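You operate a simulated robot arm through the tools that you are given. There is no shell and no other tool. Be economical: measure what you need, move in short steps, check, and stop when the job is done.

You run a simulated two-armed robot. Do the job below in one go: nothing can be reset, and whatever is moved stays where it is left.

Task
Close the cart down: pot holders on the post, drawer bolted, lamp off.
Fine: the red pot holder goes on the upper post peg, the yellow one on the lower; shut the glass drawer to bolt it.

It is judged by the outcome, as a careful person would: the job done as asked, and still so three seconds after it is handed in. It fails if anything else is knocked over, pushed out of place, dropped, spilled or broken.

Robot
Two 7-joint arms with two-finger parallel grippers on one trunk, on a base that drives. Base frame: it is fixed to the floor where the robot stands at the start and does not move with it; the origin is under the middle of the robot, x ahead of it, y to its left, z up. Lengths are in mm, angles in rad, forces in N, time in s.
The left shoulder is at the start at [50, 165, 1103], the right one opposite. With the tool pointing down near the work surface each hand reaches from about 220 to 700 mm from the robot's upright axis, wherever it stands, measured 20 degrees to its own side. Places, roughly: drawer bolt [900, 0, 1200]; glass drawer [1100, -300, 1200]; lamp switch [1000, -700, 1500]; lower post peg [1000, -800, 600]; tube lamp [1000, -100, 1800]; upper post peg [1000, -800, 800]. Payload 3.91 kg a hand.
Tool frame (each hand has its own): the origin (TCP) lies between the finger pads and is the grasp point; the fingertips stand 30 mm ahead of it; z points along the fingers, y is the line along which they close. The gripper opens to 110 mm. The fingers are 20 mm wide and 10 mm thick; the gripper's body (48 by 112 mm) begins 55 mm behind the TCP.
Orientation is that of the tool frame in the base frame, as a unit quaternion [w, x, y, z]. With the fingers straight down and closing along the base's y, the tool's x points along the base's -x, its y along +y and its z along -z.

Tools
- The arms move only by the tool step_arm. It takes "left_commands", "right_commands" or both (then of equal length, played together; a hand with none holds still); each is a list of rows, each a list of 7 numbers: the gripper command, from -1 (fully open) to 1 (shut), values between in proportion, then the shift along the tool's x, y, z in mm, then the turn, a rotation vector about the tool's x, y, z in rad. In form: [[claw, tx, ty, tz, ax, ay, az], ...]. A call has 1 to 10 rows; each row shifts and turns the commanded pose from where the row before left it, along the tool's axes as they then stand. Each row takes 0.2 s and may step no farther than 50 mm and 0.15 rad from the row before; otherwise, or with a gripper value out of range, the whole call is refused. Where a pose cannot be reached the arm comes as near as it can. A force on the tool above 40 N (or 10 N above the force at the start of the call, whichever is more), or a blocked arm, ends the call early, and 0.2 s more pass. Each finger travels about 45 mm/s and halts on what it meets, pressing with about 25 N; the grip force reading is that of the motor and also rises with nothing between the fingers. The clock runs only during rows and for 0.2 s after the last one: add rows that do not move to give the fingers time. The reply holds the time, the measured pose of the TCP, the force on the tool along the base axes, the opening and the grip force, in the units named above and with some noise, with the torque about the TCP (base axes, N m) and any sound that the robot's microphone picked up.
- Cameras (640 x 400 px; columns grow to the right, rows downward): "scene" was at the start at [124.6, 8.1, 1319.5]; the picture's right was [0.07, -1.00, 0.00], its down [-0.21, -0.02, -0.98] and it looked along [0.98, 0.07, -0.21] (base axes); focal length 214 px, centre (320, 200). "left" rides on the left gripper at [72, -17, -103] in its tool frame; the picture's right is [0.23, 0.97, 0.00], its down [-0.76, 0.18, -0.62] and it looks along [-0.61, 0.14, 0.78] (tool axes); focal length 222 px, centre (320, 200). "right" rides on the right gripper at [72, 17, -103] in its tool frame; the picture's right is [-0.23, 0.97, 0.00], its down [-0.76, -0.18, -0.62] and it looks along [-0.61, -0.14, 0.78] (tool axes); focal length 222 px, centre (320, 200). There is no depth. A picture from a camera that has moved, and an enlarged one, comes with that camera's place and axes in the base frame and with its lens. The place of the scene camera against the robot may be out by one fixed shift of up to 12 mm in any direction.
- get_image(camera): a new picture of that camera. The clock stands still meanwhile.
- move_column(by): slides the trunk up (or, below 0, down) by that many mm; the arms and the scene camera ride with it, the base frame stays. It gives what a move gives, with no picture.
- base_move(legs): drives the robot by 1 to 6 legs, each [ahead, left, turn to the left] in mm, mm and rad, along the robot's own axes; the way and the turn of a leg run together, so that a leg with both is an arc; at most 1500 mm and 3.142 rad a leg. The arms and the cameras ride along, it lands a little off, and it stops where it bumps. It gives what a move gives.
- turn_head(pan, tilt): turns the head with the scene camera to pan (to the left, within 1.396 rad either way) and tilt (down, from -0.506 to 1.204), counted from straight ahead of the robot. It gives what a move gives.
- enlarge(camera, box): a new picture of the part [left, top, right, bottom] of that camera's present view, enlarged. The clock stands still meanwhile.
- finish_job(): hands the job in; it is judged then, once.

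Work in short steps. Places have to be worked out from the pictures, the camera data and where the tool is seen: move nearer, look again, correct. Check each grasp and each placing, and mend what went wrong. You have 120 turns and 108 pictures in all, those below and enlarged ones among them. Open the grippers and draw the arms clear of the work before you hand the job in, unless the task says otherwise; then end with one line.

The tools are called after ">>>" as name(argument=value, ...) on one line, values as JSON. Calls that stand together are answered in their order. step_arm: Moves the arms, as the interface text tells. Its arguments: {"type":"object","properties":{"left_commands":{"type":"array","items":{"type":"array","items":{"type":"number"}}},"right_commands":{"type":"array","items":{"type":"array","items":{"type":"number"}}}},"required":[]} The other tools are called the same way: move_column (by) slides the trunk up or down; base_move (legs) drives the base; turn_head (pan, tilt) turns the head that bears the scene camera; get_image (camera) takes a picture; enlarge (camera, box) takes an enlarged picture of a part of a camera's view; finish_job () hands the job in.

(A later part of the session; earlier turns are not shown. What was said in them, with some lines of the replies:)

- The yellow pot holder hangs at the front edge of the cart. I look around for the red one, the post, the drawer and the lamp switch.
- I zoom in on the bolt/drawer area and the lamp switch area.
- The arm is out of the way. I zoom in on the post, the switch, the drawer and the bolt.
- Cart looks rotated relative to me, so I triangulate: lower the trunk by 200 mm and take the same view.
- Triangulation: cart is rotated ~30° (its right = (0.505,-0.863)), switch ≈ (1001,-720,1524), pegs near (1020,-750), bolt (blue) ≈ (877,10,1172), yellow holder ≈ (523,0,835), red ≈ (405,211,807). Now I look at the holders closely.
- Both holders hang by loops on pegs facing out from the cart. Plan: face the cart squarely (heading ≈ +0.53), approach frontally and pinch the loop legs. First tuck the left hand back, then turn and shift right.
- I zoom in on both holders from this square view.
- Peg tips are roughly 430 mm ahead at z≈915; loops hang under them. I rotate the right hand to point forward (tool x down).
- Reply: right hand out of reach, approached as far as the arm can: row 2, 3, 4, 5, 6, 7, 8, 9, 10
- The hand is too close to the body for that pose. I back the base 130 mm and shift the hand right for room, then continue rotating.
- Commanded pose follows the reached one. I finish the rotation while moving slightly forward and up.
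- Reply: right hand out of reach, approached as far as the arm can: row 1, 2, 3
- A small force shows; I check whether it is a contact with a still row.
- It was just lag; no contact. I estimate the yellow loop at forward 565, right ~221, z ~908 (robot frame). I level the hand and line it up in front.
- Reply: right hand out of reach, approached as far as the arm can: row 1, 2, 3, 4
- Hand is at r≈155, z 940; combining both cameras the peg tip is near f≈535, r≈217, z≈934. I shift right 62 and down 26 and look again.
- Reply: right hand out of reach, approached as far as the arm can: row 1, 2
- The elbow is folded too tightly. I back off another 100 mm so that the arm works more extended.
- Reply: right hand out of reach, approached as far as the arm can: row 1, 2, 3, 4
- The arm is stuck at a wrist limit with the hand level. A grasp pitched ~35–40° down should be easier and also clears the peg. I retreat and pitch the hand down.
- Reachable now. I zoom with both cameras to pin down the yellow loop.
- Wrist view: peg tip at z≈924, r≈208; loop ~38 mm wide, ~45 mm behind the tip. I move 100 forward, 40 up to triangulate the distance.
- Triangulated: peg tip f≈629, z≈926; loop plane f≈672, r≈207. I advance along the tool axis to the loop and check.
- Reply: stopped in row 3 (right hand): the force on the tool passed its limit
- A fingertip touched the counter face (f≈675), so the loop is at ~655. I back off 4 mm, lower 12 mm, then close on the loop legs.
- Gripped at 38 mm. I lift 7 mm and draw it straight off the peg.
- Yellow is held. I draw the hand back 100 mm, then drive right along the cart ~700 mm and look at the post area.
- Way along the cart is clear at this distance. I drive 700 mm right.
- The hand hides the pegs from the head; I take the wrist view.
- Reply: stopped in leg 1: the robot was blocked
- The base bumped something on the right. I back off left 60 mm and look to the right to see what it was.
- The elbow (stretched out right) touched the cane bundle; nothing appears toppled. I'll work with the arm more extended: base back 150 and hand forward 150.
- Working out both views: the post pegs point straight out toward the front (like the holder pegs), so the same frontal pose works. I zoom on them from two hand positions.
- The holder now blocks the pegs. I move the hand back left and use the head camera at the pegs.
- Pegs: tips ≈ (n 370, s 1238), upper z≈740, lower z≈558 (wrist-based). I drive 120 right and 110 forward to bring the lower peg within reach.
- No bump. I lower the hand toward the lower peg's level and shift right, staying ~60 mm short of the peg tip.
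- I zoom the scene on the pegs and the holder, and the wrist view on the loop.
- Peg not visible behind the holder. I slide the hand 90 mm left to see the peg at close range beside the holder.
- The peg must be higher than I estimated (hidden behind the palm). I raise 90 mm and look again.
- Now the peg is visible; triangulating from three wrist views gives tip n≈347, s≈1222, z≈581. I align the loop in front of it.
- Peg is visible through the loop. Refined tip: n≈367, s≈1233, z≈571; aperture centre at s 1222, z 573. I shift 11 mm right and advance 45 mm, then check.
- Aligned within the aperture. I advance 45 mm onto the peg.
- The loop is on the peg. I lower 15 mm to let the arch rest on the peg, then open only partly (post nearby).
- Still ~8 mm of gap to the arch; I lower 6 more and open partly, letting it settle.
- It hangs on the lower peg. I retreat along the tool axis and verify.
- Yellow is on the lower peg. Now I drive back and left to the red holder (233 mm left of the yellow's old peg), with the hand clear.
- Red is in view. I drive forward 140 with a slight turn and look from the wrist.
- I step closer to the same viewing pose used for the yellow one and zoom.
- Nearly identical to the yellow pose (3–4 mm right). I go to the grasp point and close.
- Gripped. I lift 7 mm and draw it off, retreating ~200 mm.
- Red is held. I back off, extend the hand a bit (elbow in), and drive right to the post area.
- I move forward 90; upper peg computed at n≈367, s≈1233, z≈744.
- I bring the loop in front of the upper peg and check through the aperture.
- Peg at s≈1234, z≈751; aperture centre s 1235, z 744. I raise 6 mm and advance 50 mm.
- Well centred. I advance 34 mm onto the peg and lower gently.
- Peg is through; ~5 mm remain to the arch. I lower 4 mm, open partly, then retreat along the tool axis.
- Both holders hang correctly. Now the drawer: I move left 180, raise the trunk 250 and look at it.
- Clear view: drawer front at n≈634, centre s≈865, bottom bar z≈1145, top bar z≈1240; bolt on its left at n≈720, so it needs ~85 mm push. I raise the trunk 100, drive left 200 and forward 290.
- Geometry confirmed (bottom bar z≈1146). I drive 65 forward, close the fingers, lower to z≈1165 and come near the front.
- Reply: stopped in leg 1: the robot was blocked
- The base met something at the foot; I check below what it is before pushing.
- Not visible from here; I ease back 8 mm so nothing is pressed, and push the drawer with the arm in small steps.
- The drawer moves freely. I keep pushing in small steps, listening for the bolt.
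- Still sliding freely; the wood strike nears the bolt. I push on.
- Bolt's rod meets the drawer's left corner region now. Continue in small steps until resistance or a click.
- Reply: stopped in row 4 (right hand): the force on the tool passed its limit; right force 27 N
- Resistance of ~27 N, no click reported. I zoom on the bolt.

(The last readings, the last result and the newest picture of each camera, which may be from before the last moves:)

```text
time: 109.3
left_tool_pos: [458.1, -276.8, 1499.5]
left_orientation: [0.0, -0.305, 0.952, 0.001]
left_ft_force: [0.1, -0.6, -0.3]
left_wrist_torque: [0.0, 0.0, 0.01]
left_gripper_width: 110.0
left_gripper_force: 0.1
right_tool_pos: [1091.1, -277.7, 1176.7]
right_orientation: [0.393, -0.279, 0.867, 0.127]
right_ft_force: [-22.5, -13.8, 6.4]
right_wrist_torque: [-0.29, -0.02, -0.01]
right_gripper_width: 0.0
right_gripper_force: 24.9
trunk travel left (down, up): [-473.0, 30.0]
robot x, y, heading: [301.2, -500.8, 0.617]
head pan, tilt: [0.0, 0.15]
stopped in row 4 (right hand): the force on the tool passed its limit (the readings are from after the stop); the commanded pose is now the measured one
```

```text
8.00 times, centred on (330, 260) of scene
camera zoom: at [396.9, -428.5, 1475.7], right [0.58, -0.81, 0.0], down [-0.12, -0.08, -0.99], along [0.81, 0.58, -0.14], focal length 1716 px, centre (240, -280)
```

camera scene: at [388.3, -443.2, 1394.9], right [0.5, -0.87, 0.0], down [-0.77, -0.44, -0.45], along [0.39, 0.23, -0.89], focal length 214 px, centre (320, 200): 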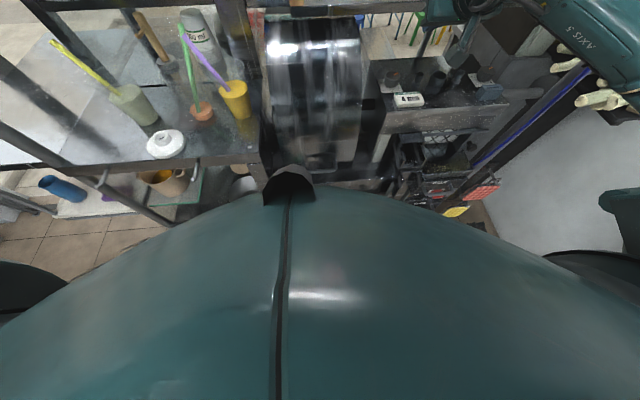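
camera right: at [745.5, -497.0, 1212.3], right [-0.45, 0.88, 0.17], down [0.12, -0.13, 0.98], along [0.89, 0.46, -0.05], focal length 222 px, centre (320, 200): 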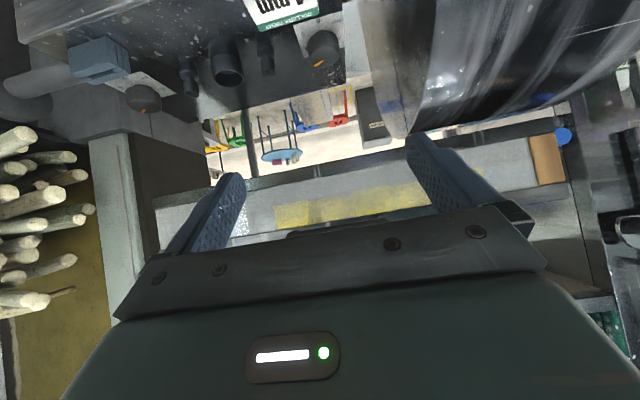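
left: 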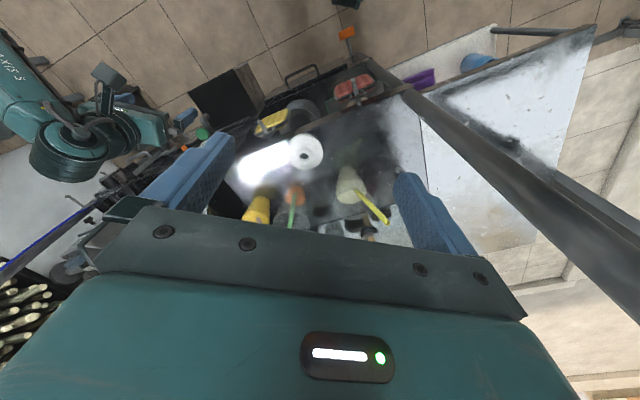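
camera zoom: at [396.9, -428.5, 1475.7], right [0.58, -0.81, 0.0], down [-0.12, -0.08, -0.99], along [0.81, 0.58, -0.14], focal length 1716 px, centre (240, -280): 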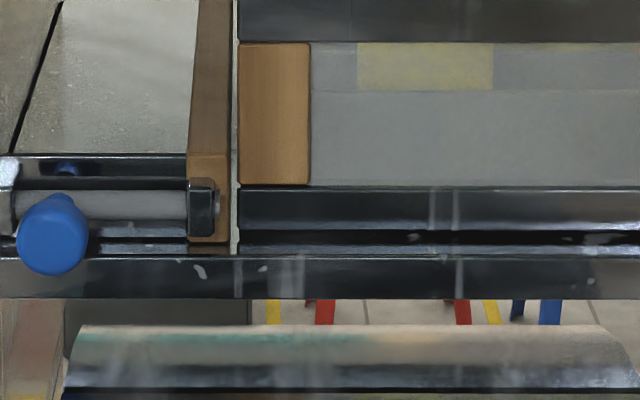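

The bolt rod sits just left of the drawer edge; the drawer may need a firmer final push. I press on in tiny steps.

>>> step_arm(right_commands=[[1, -4, 0, 4.4, 0, 0, 0], [1, -4, 0, 4.4, 0, 0, 0], [1, -4, 0, 4.4, 0, 0, 0], [1, -4, 0, 4.4, 0, 0, 0]])

>>> step_arm(right_commands=[[1, -4, 0, 4.4, 0, 0, 0], [1, -4, 0, 4.4, 0, 0, 0], [1, -4, 0, 4.4, 0, 0, 0], [1, -4, 0, 4.4, 0, 0, 0]])

>>> enlarge(camera="scene", box=[290, 235, 370, 285])

```text
time: 109.6
left_tool_pos: [456.8, -276.6, 1497.5]
left_orientation: [0.002, -0.305, 0.952, 0.001]
left_ft_force: [-0.9, -0.3, 0.3]
left_wrist_torque: [0.04, -0.02, 0.0]
left_gripper_width: 109.8
left_gripper_force: 0.1
right_tool_pos: [1089.6, -277.4, 1175.6]
right_orientation: [0.39, -0.279, 0.868, 0.125]
right_ft_force: [-23.8, -15.1, 8.2]
right_wrist_torque: [-0.34, -0.08, 0.04]
right_gripper_width: 0.1
right_gripper_force: 24.7
trunk travel left (down, up): [-473.0, 30.0]
robot x, y, heading: [297.3, -497.5, 0.616]
head pan, tilt: [0.0, 0.15]
stopped in row 1 (right hand): the force on the tool passed its limit (the readings are from after the stop); the commanded pose is now the measured one
```

```text
time: 109.9
left_tool_pos: [456.3, -277.7, 1498.2]
left_orientation: [0.002, -0.304, 0.953, 0.0]
left_ft_force: [-0.1, 0.5, -0.2]
left_wrist_torque: [-0.01, -0.02, -0.01]
left_gripper_width: 110.1
left_gripper_force: 0.1
right_tool_pos: [1091.7, -276.4, 1175.8]
right_orientation: [0.388, -0.28, 0.869, 0.125]
right_ft_force: [-23.8, -14.6, 8.6]
right_wrist_torque: [-0.32, -0.05, 0.06]
right_gripper_width: 0.0
right_gripper_force: 24.7
trunk travel left (down, up): [-473.0, 30.0]
robot x, y, heading: [300.2, -496.1, 0.616]
head pan, tilt: [0.0, 0.15]
stopped in row 1 (right hand): the force on the tool passed its limit (the readings are from after the stop); the commanded pose is now the measured one
```

```text
8.00 times, centred on (330, 260) of scene
camera zoom: at [395.5, -429.8, 1475.6], right [0.58, -0.81, 0.0], down [-0.12, -0.08, -0.99], along [0.81, 0.57, -0.14], focal length 1716 px, centre (240, -280)
```

zoom: 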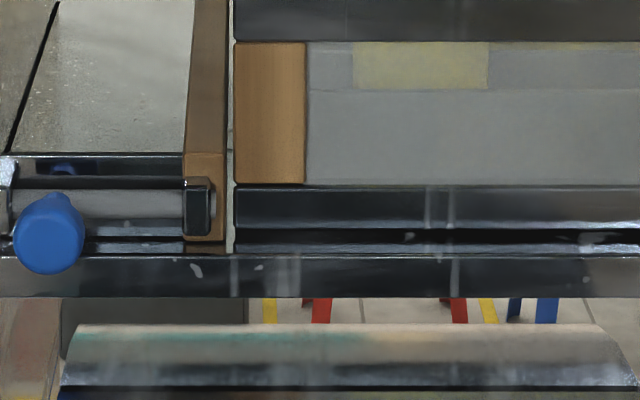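

The drawer is firmly at its stop, but the bolt rod hasn't moved: I'll need to slide the bolt's blue knob across. I withdraw the hand and check the drawer stays shut.

>>> step_arm(right_commands=[[1, 20, 0, -22, 0, 0, 0], [1, 10, 0, -40, 0, 0, 0], [1, 10, 0, -40, 0, 0, 0], [1, 10, 0, -40, 0, 0, 0], [1, 0, 0, 0, 0, 0, 0]])

>>> base_move(legs=[[-30, 0, 0], [0, 230, 0]])

>>> get_image(camera="right")

```text
time: 111.1
left_tool_pos: [462.7, -272.4, 1497.6]
left_orientation: [-0.002, -0.305, 0.953, -0.002]
left_ft_force: [0.7, -0.3, 0.0]
left_wrist_torque: [0.01, 0.02, -0.03]
left_gripper_width: 110.2
left_gripper_force: 0.2
right_tool_pos: [984.7, -355.7, 1229.0]
right_orientation: [0.386, -0.28, 0.87, 0.125]
right_ft_force: [-0.1, -0.1, 0.2]
right_wrist_torque: [0.0, 0.03, -0.01]
right_gripper_width: 0.1
right_gripper_force: 24.8
trunk travel left (down, up): [-473.0, 30.0]
robot x, y, heading: [300.6, -497.0, 0.617]
head pan, tilt: [0.0, 0.15]
```

```text
time: 113.3
left_tool_pos: [301.7, -102.9, 1497.2]
left_orientation: [-0.001, -0.308, 0.951, -0.001]
left_ft_force: [0.4, 0.7, -0.1]
left_wrist_torque: [-0.03, -0.02, 0.0]
left_gripper_width: 110.2
left_gripper_force: 0.0
right_tool_pos: [824.5, -178.9, 1227.6]
right_orientation: [0.385, -0.283, 0.869, 0.126]
right_ft_force: [-0.7, -0.4, 0.6]
right_wrist_torque: [-0.01, 0.01, -0.02]
right_gripper_width: 0.0
right_gripper_force: 25.5
trunk travel left (down, up): [-473.0, 30.0]
robot x, y, heading: [141.5, -329.4, 0.628]
head pan, tilt: [0.0, 0.15]
```

```text
16 pictures are left
camera right: at [712.6, -240.1, 1244.3], right [-0.45, 0.88, 0.17], down [0.14, -0.12, 0.98], along [0.88, 0.47, -0.07], focal length 222 px, centre (320, 200)
```

right: 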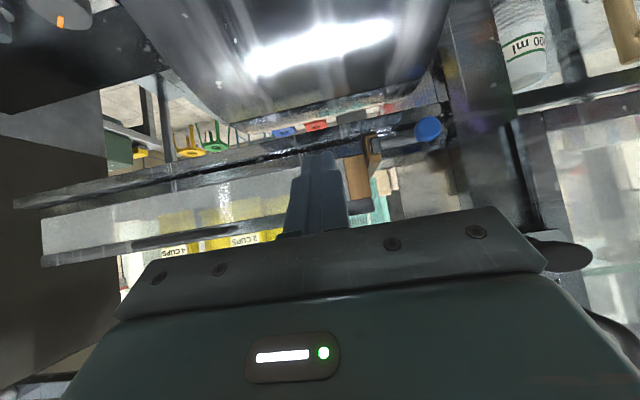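

I zoom on the bolt from the wrist camera to plan the grasp on the knob.

>>> enlarge(camera="right", box=[350, 70, 510, 190])

```text
3.33 times, centred on (430, 130) of right
camera zoom: at [712.6, -240.1, 1244.3], right [-0.45, 0.88, 0.17], down [0.14, -0.12, 0.98], along [0.88, 0.47, -0.07], focal length 740 px, centre (-47, 433)
```

zoom: 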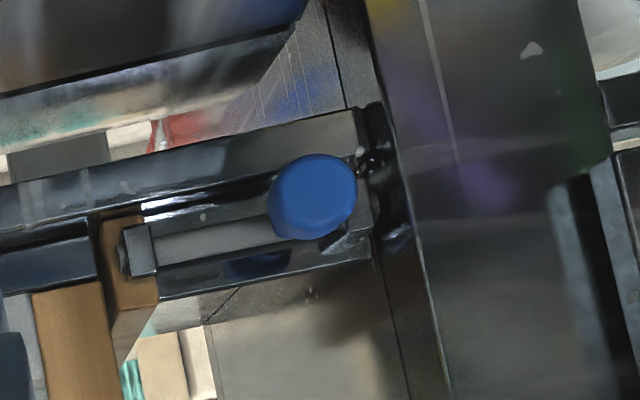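

Triangulated: knob n≈699, s≈509, z≈1157, ~34 mm wide, standing ~20 mm proud of the stile. I align in front with fingers opened to ~52 mm.

>>> step_arm(right_commands=[[0.05, -14.7, 38.5, 19.6, 0, 0, 0], [0.05, -14.7, 38.5, 19.6, 0, 0, 0], [0.05, -14.7, 38.5, 19.6, 0, 0, 0], [0.05, 0, 0, 0, 0, 0, 0]])

>>> get_image(camera="right")

```text
time: 114.3
left_tool_pos: [302.5, -102.9, 1499.2]
left_orientation: [-0.002, -0.308, 0.951, 0.001]
left_ft_force: [0.1, 0.3, -0.2]
left_wrist_torque: [0.02, 0.01, 0.06]
left_gripper_width: 109.9
left_gripper_force: 0.1
right_tool_pos: [815.8, -44.8, 1223.2]
right_orientation: [0.386, -0.282, 0.869, 0.126]
right_ft_force: [-0.5, -1.6, 0.0]
right_wrist_torque: [-0.01, 0.01, 0.02]
right_gripper_width: 52.1
right_gripper_force: 0.0
trunk travel left (down, up): [-473.0, 30.0]
robot x, y, heading: [142.8, -328.9, 0.623]
head pan, tilt: [0.0, 0.15]
```

```text
14 pictures are left
camera right: at [704.4, -104.9, 1238.9], right [-0.45, 0.88, 0.17], down [0.14, -0.12, 0.98], along [0.88, 0.47, -0.07], focal length 222 px, centre (320, 200)
```

right: 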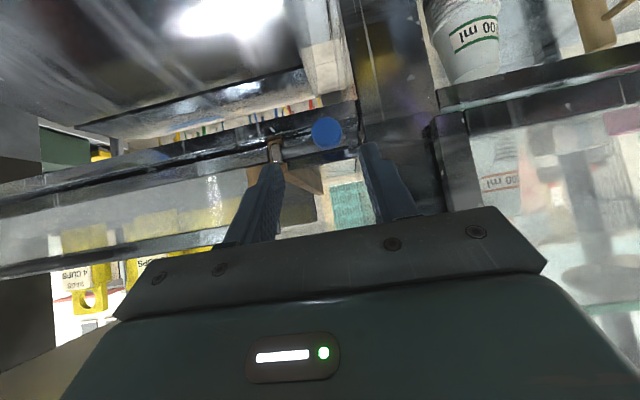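

Knob refined at s≈505, n≈705, z≈1157. I move 5 left and in by 66 along the tool, then view.

>>> step_arm(right_commands=[[0.05, 1, 5, 22, 0, 0, 0], [0.05, 1, 0, 22, 0, 0, 0], [0.05, 1, 0, 22, 0, 0, 0], [0.05, 0, 0, 0, 0, 0, 0]])

>>> enlarge(camera="right", box=[240, 90, 420, 230])

```text
time: 115.3
left_tool_pos: [302.1, -101.8, 1497.2]
left_orientation: [-0.001, -0.308, 0.951, 0.001]
left_ft_force: [0.0, 0.2, 0.3]
left_wrist_torque: [0.02, -0.02, -0.04]
left_gripper_width: 110.1
left_gripper_force: 0.1
right_tool_pos: [851.7, -12.4, 1177.2]
right_orientation: [0.386, -0.282, 0.869, 0.126]
right_ft_force: [0.2, 0.6, 0.3]
right_wrist_torque: [-0.01, 0.0, -0.03]
right_gripper_width: 52.4
right_gripper_force: 0.1
trunk travel left (down, up): [-473.0, 30.0]
robot x, y, heading: [140.5, -327.4, 0.621]
head pan, tilt: [0.0, 0.15]
```

```text
2.86 times, centred on (330, 160) of right
camera zoom: at [739.9, -72.4, 1192.0], right [-0.45, 0.88, 0.17], down [0.14, -0.12, 0.98], along [0.88, 0.47, -0.07], focal length 635 px, centre (291, 314)
```

zoom: 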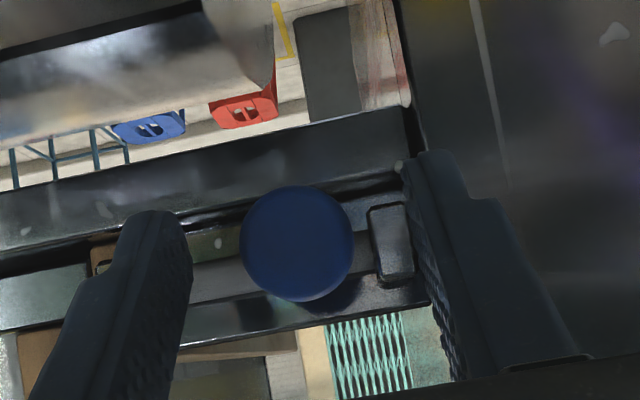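

Knob lies between the fingers. I close on it.

>>> step_arm(right_commands=[[1, 0, 0, 0, 0, 0, 0], [1, 0, 0, 0, 0, 0, 0], [1, 0, 0, 0, 0, 0, 0], [1, 0, 0, 0, 0, 0, 0]])

```text
time: 116.3
left_tool_pos: [302.1, -102.2, 1498.2]
left_orientation: [-0.002, -0.308, 0.951, 0.0]
left_ft_force: [-0.2, -0.3, -0.2]
left_wrist_torque: [0.0, -0.03, -0.01]
left_gripper_width: 110.1
left_gripper_force: 0.1
right_tool_pos: [851.5, -11.9, 1177.0]
right_orientation: [0.386, -0.282, 0.869, 0.126]
right_ft_force: [1.8, -2.3, 0.0]
right_wrist_torque: [0.03, -0.04, -0.1]
right_gripper_width: 25.3
right_gripper_force: 45.1
trunk travel left (down, up): [-473.0, 30.0]
robot x, y, heading: [140.0, -326.4, 0.631]
head pan, tilt: [0.0, 0.15]
```

Gripped (25 mm). I slide it right in small steps.

>>> step_arm(right_commands=[[1, 0, -5, 0, 0, 0, 0], [1, 0, -5, 0, 0, 0, 0], [1, 0, -5, 0, 0, 0, 0], [1, 0, -5, 0, 0, 0, 0], [1, 0, 0, 0, 0, 0, 0]])

```text
time: 117.5
left_tool_pos: [302.8, -102.2, 1497.2]
left_orientation: [0.0, -0.308, 0.952, 0.0]
left_ft_force: [0.0, -0.1, -0.2]
left_wrist_torque: [0.0, 0.0, 0.04]
left_gripper_width: 110.1
left_gripper_force: 0.1
right_tool_pos: [862.5, -28.5, 1176.8]
right_orientation: [0.387, -0.282, 0.869, 0.126]
right_ft_force: [1.5, 2.4, 2.2]
right_wrist_torque: [0.29, 0.01, 0.03]
right_gripper_width: 25.4
right_gripper_force: 45.3
trunk travel left (down, up): [-473.0, 30.0]
robot x, y, heading: [140.1, -325.1, 0.625]
head pan, tilt: [0.0, 0.15]
```

The bolt slides easily. I continue until it stops.

>>> step_arm(right_commands=[[1, 0, -5, 0, 0, 0, 0], [1, 0, -5, 0, 0, 0, 0], [1, 0, -5, 0, 0, 0, 0], [1, 0, -5, 0, 0, 0, 0], [1, 0, -5, 0, 0, 0, 0], [1, 0, -5, 0, 0, 0, 0], [1, 0, 0, 0, 0, 0, 0]])

>>> get_image(camera="right")

```text
time: 119.1
left_tool_pos: [299.1, -97.4, 1498.0]
left_orientation: [0.0, -0.308, 0.951, -0.003]
left_ft_force: [0.6, 0.4, 0.2]
left_wrist_torque: [-0.01, 0.0, -0.03]
left_gripper_width: 110.1
left_gripper_force: 0.0
right_tool_pos: [870.6, -41.5, 1176.3]
right_orientation: [0.385, -0.289, 0.867, 0.13]
right_ft_force: [-12.2, 26.3, 0.1]
right_wrist_torque: [0.39, 0.6, 0.83]
right_gripper_width: 25.2
right_gripper_force: 45.3
trunk travel left (down, up): [-473.0, 30.0]
robot x, y, heading: [138.8, -328.0, 0.626]
head pan, tilt: [0.0, 0.15]
```

```text
12 pictures are left
camera right: at [761.8, -103.8, 1191.7], right [-0.46, 0.87, 0.17], down [0.15, -0.11, 0.98], along [0.87, 0.48, -0.07], focal length 222 px, centre (320, 200)
```

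right: 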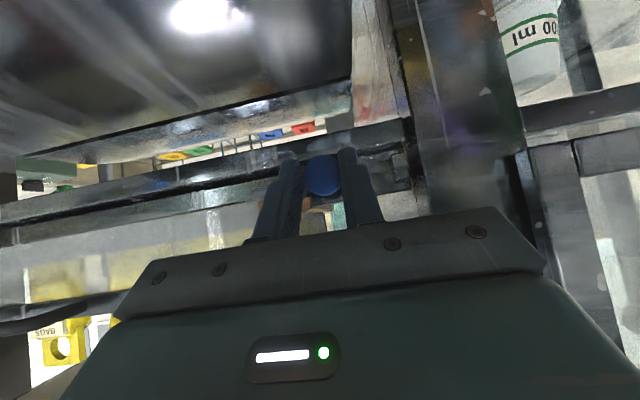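

It moved ~35 mm to its stop (rod tip was only ~10 mm from the drawer), so the bolt should be home. I release, retreat and verify.

>>> step_arm(right_commands=[[1, 0, 2, 0, 0, 0, 0], [0.1, 0, 0, 0, 0, 0, 0], [0.1, 0, 0, 0, 0, 0, 0], [0.1, 0, 0, 0, 0, 0, 0], [0.1, 0, 0, -30, 0, 0, 0], [0.1, 0, 0, -45, 0, 0, 0], [0.1, 0, -40, -25, 0, 0, 0], [0.1, 0, -40, -25, 0, 0, 0], [0.1, 0, 0, 0, 0, 0, 0]])

>>> enlarge(camera="scene", box=[320, 200, 480, 300])

```text
time: 121.1
left_tool_pos: [301.8, -101.5, 1497.0]
left_orientation: [-0.002, -0.309, 0.951, -0.002]
left_ft_force: [-0.2, 0.1, -0.1]
left_wrist_torque: [-0.04, -0.01, -0.01]
left_gripper_width: 110.1
left_gripper_force: 0.1
right_tool_pos: [850.0, -168.2, 1259.7]
right_orientation: [0.386, -0.283, 0.869, 0.126]
right_ft_force: [-0.1, 0.3, 0.2]
right_wrist_torque: [-0.03, -0.02, -0.01]
right_gripper_width: 49.6
right_gripper_force: 0.1
trunk travel left (down, up): [-473.0, 30.0]
robot x, y, heading: [143.7, -327.9, 0.628]
head pan, tilt: [0.0, 0.15]
```

```text
4.00 times, centred on (400, 250) of scene
camera zoom: at [241.8, -253.9, 1474.8], right [0.59, -0.81, 0.0], down [-0.12, -0.09, -0.99], along [0.8, 0.58, -0.15], focal length 858 px, centre (0, 0)
```

zoom: 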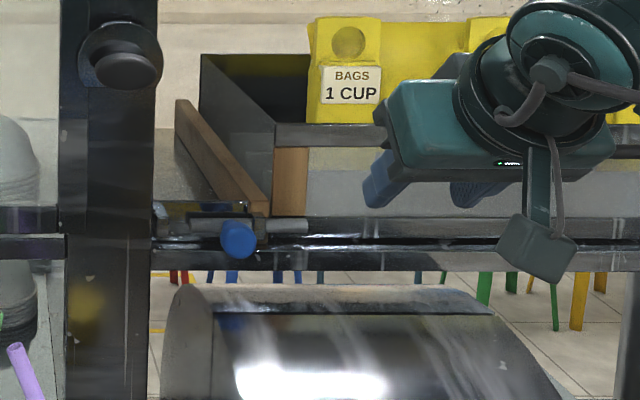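

The rod now lies across the drawer front: bolted. Next the lamp switch on the post: I pull the hand back, then drive back and right.

>>> step_arm(right_commands=[[1, 26, 0, -27, 0, 0, 0], [1, 26, 0, -27, 0, 0, 0], [1, 26, 0, -27, 0, 0, 0], [1, 26, 0, -27, 0, 0, 0], [1, 0, 0, 0, 0, 0, 0]])

>>> base_move(legs=[[-210, 0, -0.005], [0, -490, 0]])

>>> step_arm(right_commands=[[1, -28, -10, -28, 0, 0, 0], [1, -28, -10, -28, 0, 0, 0], [1, -28, -10, -28, 0, 0, 0], [1, -28, -10, -28, 0, 0, 0], [1, -28, 0, -28, 0, 0, 0], [1, -28, 0, -28, 0, -0.1, 0], [1, 0, 0, 0, 0, -0.15, 0], [1, 0, 0, 0, 0, -0.15, 0], [1, 0, 0, 0, 0, 0, 0]])

>>> get_image(camera="right")

```text
time: 122.3
left_tool_pos: [301.9, -102.1, 1497.9]
left_orientation: [-0.001, -0.308, 0.951, -0.001]
left_ft_force: [0.1, 0.2, -0.7]
left_wrist_torque: [0.0, 0.02, -0.02]
left_gripper_width: 110.0
left_gripper_force: 0.1
right_tool_pos: [732.5, -256.7, 1255.7]
right_orientation: [0.386, -0.282, 0.869, 0.126]
right_ft_force: [0.2, -0.5, -0.2]
right_wrist_torque: [0.0, 0.0, 0.0]
right_gripper_width: 0.1
right_gripper_force: 25.3
trunk travel left (down, up): [-473.0, 30.0]
robot x, y, heading: [141.8, -329.0, 0.627]
head pan, tilt: [0.0, 0.15]
```

```text
time: 126.4
left_tool_pos: [417.5, -619.9, 1496.8]
left_orientation: [-0.002, -0.306, 0.952, -0.001]
left_ft_force: [0.6, 0.6, 0.1]
left_wrist_torque: [0.0, 0.03, -0.03]
left_gripper_width: 110.0
left_gripper_force: 0.1
right_tool_pos: [849.3, -776.1, 1254.5]
right_orientation: [0.386, -0.281, 0.87, 0.126]
right_ft_force: [-0.2, -0.2, 0.9]
right_wrist_torque: [0.0, 0.02, 0.0]
right_gripper_width: 0.1
right_gripper_force: 25.4
trunk travel left (down, up): [-473.0, 30.0]
robot x, y, heading: [254.7, -846.8, 0.621]
head pan, tilt: [0.0, 0.15]
```

```text
time: 128.4
left_tool_pos: [418.0, -619.1, 1496.7]
left_orientation: [-0.002, -0.306, 0.952, 0.0]
left_ft_force: [-0.2, 0.1, 0.0]
left_wrist_torque: [0.01, 0.01, -0.01]
left_gripper_width: 110.0
left_gripper_force: 0.2
right_tool_pos: [862.1, -816.7, 1494.5]
right_orientation: [0.552, -0.251, 0.775, 0.179]
right_ft_force: [-0.3, 0.0, -0.4]
right_wrist_torque: [0.05, -0.01, 0.0]
right_gripper_width: 0.2
right_gripper_force: 25.5
trunk travel left (down, up): [-473.0, 30.0]
robot x, y, heading: [256.6, -842.7, 0.618]
head pan, tilt: [0.0, 0.15]
```

```text
10 pictures are left
camera right: at [753.2, -874.5, 1458.8], right [-0.51, 0.83, 0.22], down [-0.17, -0.34, 0.92], along [0.84, 0.43, 0.32], focal length 222 px, centre (320, 200)
```

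right: 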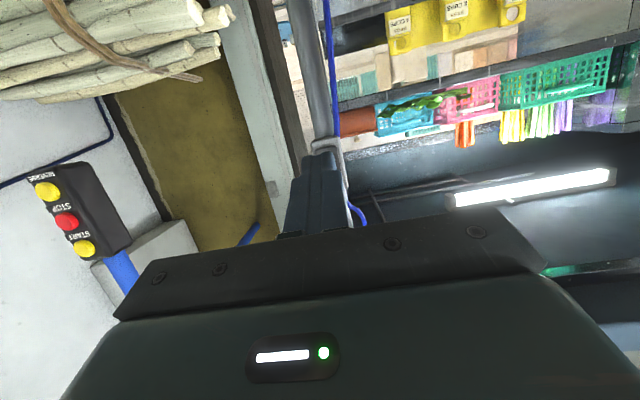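

The switch is just beyond the fingertips. I look with the head camera zoomed on switch and fingers.

>>> turn_head(pan=-0.55, tilt=0.0)

>>> enlarge(camera="scene", box=[240, 120, 400, 250])

```text
time: 129.4
left_tool_pos: [418.9, -618.7, 1497.4]
left_orientation: [-0.001, -0.306, 0.952, 0.0]
left_ft_force: [0.5, -0.2, 0.5]
left_wrist_torque: [-0.01, 0.02, 0.0]
left_gripper_width: 110.0
left_gripper_force: 0.0
right_tool_pos: [862.3, -816.0, 1493.4]
right_orientation: [0.551, -0.251, 0.775, 0.179]
right_ft_force: [-0.1, 1.3, 0.5]
right_wrist_torque: [-0.03, 0.02, -0.01]
right_gripper_width: 0.0
right_gripper_force: 25.0
trunk travel left (down, up): [-473.0, 30.0]
robot x, y, heading: [253.1, -843.9, 0.626]
head pan, tilt: [-0.55, 0.0]
```

```text
3.08 times, centred on (320, 185) of scene
camera zoom: at [372.2, -820.1, 1488.6], right [0.07, -1.0, 0.0], down [0.0, 0.0, -1.0], along [1.0, 0.07, 0.0], focal length 660 px, centre (320, 246)
```

zoom: 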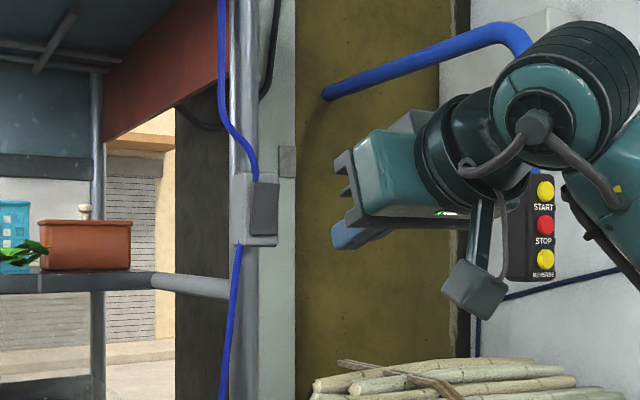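

With the bias corrected by the visible fingertips, rocker centre is s≈1165, z≈1515, its top half protruding, so I press the top (z≈1533). I rise 41 mm, approach, then press in small steps.

>>> step_arm(right_commands=[[1, -37.7, 0, -16, 0, 0, 0], [1, -13, 0, 30.7, 0, 0, 0], [1, -13, 0, 30.7, 0, 0, 0], [1, -3.9, 0, 9.2, 0, 0, 0], [1, 0, 0, 0, 0, 0, 0]])

>>> enlarge(camera="scene", box=[260, 140, 360, 220])

```text
time: 130.6
left_tool_pos: [418.9, -619.8, 1498.2]
left_orientation: [-0.002, -0.307, 0.952, 0.0]
left_ft_force: [0.0, 0.6, 0.3]
left_wrist_torque: [0.05, 0.02, -0.02]
left_gripper_width: 110.0
left_gripper_force: 0.0
right_tool_pos: [921.2, -773.7, 1538.2]
right_orientation: [0.551, -0.251, 0.775, 0.179]
right_ft_force: [0.0, 0.0, 0.4]
right_wrist_torque: [0.04, 0.01, -0.02]
right_gripper_width: 0.0
right_gripper_force: 25.1
trunk travel left (down, up): [-473.0, 30.0]
robot x, y, heading: [259.4, -843.4, 0.618]
head pan, tilt: [-0.55, 0.0]
```

```text
5.00 times, centred on (310, 180) of scene
camera zoom: at [372.2, -820.2, 1488.7], right [0.07, -1.0, 0.0], down [0.0, 0.0, -1.0], along [1.0, 0.07, 0.0], focal length 1072 px, centre (370, 300)
```

zoom: 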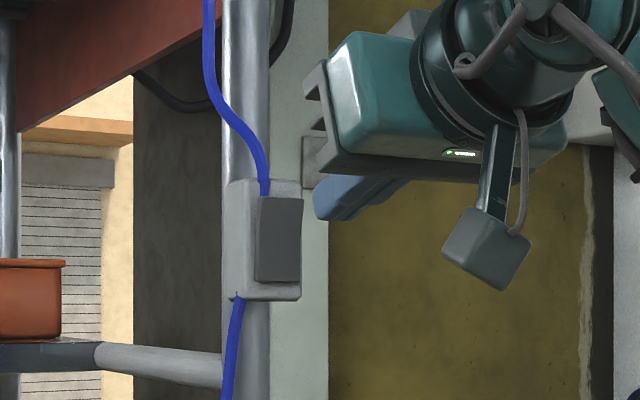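

Tip is nearly level with the rocker top. I lower 6 mm and press forward in small steps.

>>> step_arm(right_commands=[[1, 5.5, 0, 2.3, 0, 0, 0], [1, -7, 0, 16.6, 0, 0, 0], [1, -7, 0, 16.6, 0, 0, 0], [1, -2, 0, 4.6, 0, 0, 0], [1, -2, 0, 4.6, 0, 0, 0], [1, -2, 0, 4.6, 0, 0, 0], [1, -2, 0, 4.6, 0, 0, 0], [1, -2, 0, 4.6, 0, 0, 0], [1, 0, 0, 0, 0, 0, 0]])

>>> get_image(camera="scene")

```text
time: 132.6
left_tool_pos: [417.4, -620.3, 1498.0]
left_orientation: [-0.001, -0.307, 0.952, 0.0]
left_ft_force: [0.4, 0.2, 0.7]
left_wrist_torque: [-0.02, 0.0, 0.0]
left_gripper_width: 109.9
left_gripper_force: 0.1
right_tool_pos: [972.7, -737.0, 1537.2]
right_orientation: [0.551, -0.251, 0.776, 0.179]
right_ft_force: [0.1, 0.4, -0.4]
right_wrist_torque: [0.0, -0.02, 0.0]
right_gripper_width: 0.0
right_gripper_force: 25.3
trunk travel left (down, up): [-473.0, 30.0]
robot x, y, heading: [255.9, -843.5, 0.626]
head pan, tilt: [-0.55, 0.0]
```

```text
7 pictures are left
camera scene: at [371.9, -820.5, 1488.7], right [0.07, -1.0, 0.0], down [0.0, 0.0, -1.0], along [1.0, 0.07, 0.0], focal length 214 px, centre (320, 200)
```

scene: 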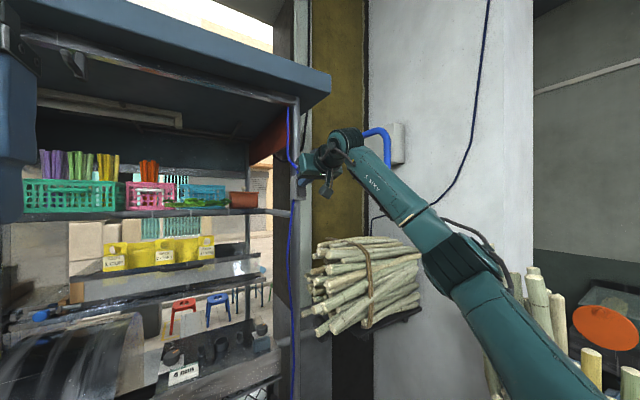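

The tube under the canopy looks dark now — the lamp is off. I retreat the hand straight back and verify lamp and holders.

>>> step_arm(right_commands=[[1, 9, 0, -18, 0, 0, 0], [1, 13, 0, -30, 0, 0, 0], [1, 13, 0, -30, 0, 0, 0], [0, 13, 0, -30, 0, 0, 0], [-1, 0, 0, 0, 0, 0, 0], [-1, 0, 0, 0, 0, 0, 0]])

>>> enlarge(camera="scene", box=[20, 40, 340, 240])

>>> turn_head(pan=-0.45, tilt=0.8)

>>> get_image(camera="scene")

```text
time: 134.0
left_tool_pos: [417.9, -620.1, 1497.3]
left_orientation: [0.0, -0.306, 0.952, -0.002]
left_ft_force: [0.5, 0.7, -0.4]
left_wrist_torque: [-0.01, 0.0, 0.0]
left_gripper_width: 110.0
left_gripper_force: 0.1
right_tool_pos: [878.1, -807.4, 1525.3]
right_orientation: [0.551, -0.25, 0.776, 0.179]
right_ft_force: [-0.1, -0.4, 1.1]
right_wrist_torque: [-0.01, 0.03, -0.02]
right_gripper_width: 67.6
right_gripper_force: 0.0
trunk travel left (down, up): [-473.0, 30.0]
robot x, y, heading: [256.9, -845.5, 0.62]
head pan, tilt: [-0.55, 0.0]
```

```text
2.00 times, centred on (180, 140) of scene
camera zoom: at [372.0, -820.5, 1488.7], right [0.07, -1.0, 0.0], down [0.0, 0.0, -1.0], along [1.0, 0.07, 0.0], focal length 429 px, centre (600, 320)
```

zoom: 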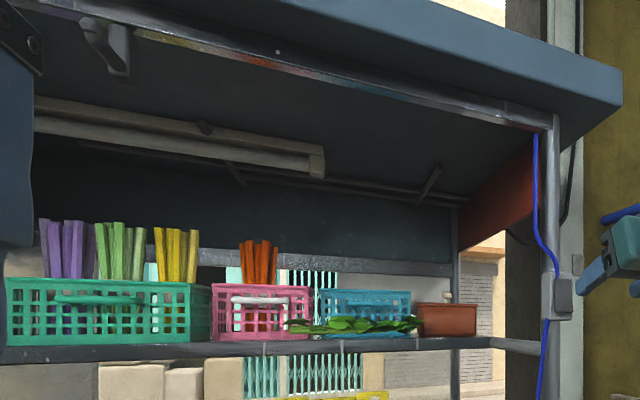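

```text
time: 135.1
left_tool_pos: [418.7, -620.4, 1496.3]
left_orientation: [-0.002, -0.306, 0.952, -0.001]
left_ft_force: [0.4, 0.2, -0.1]
left_wrist_torque: [-0.02, -0.02, 0.0]
left_gripper_width: 110.0
left_gripper_force: 0.0
right_tool_pos: [877.4, -806.5, 1524.0]
right_orientation: [0.551, -0.251, 0.775, 0.179]
right_ft_force: [0.2, 0.0, 0.1]
right_wrist_torque: [0.02, 0.0, 0.03]
right_gripper_width: 110.1
right_gripper_force: 0.1
trunk travel left (down, up): [-473.0, 30.0]
robot x, y, heading: [257.0, -845.5, 0.623]
head pan, tilt: [-0.45, 0.799]
```

```text
5 pictures are left
camera scene: at [361.9, -812.9, 1416.6], right [0.17, -0.99, 0.0], down [-0.71, -0.12, -0.7], along [0.69, 0.12, -0.72], focal length 214 px, centre (320, 200)
```

scene: 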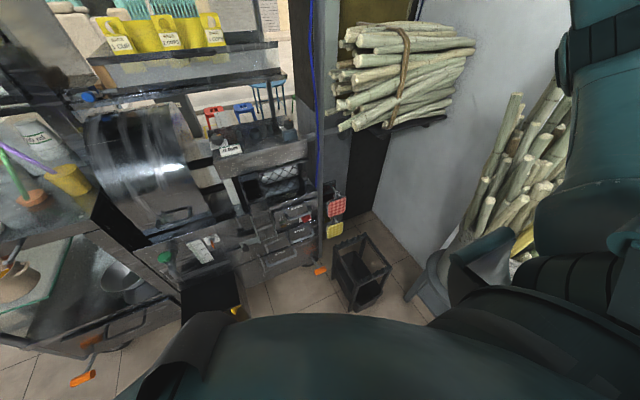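

Lamp off, holders hang, canes and crate in place. One last zoom at the holders and at the bolt.

>>> enlarge(camera="scene", box=[290, 170, 370, 250])

>>> enlarge(camera="scene", box=[50, 30, 210, 130])

>>> step_arm(right_commands=[[-1, 15, 0, -40, 0, 0, 0], [-1, 0, 0, 0, 0, 0, 0]])

```text
5.00 times, centred on (330, 210) of scene
camera zoom: at [361.9, -812.9, 1416.6], right [0.17, -0.99, 0.0], down [-0.71, -0.12, -0.7], along [0.69, 0.12, -0.72], focal length 1072 px, centre (270, 150)
```

zoom: 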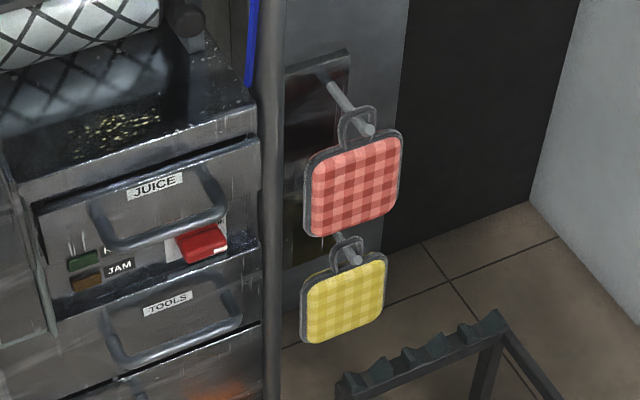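

```text
4.00 times, centred on (130, 80) of scene
camera zoom: at [361.9, -812.9, 1416.6], right [0.17, -0.99, 0.0], down [-0.71, -0.12, -0.7], along [0.69, 0.12, -0.72], focal length 858 px, centre (1080, 680)
```

zoom: 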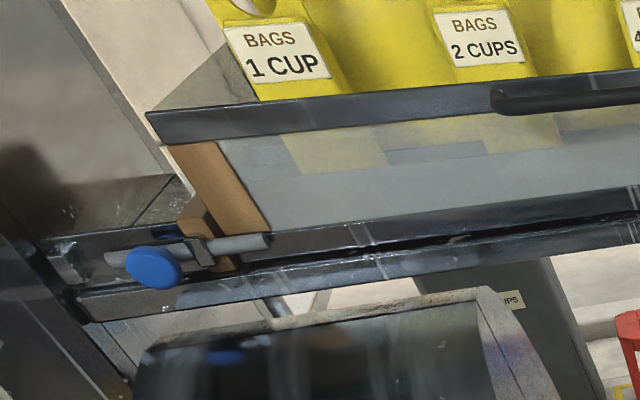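

```text
time: 135.7
left_tool_pos: [418.8, -618.7, 1496.9]
left_orientation: [-0.002, -0.307, 0.952, -0.001]
left_ft_force: [0.2, 0.1, -0.1]
left_wrist_torque: [-0.02, 0.01, 0.01]
left_gripper_width: 109.9
left_gripper_force: 0.0
right_tool_pos: [845.5, -828.8, 1523.2]
right_orientation: [0.552, -0.251, 0.775, 0.179]
right_ft_force: [0.8, 0.6, -0.3]
right_wrist_torque: [-0.01, -0.02, 0.02]
right_gripper_width: 110.0
right_gripper_force: 0.1
trunk travel left (down, up): [-473.0, 30.0]
robot x, y, heading: [255.9, -844.7, 0.625]
head pan, tilt: [-0.45, 0.799]
```

Everything checks out: red is on the upper peg, yellow on the lower, the bolt lies across the shut drawer and the lamp is off. The grippers are open and clear of the work, so I hand the job in.

>>> finish_job()

```text
The job is handed in.
```

The cart is closed down and handed in: red pot holder on the upper peg, yellow on the lower, glass drawer shut and bolted, lamp off. On the way the arm touched the cane bundle and the base bumped something low at the cart; the canes and crate looked undisturbed afterwards, but I never saw what the base had hit.
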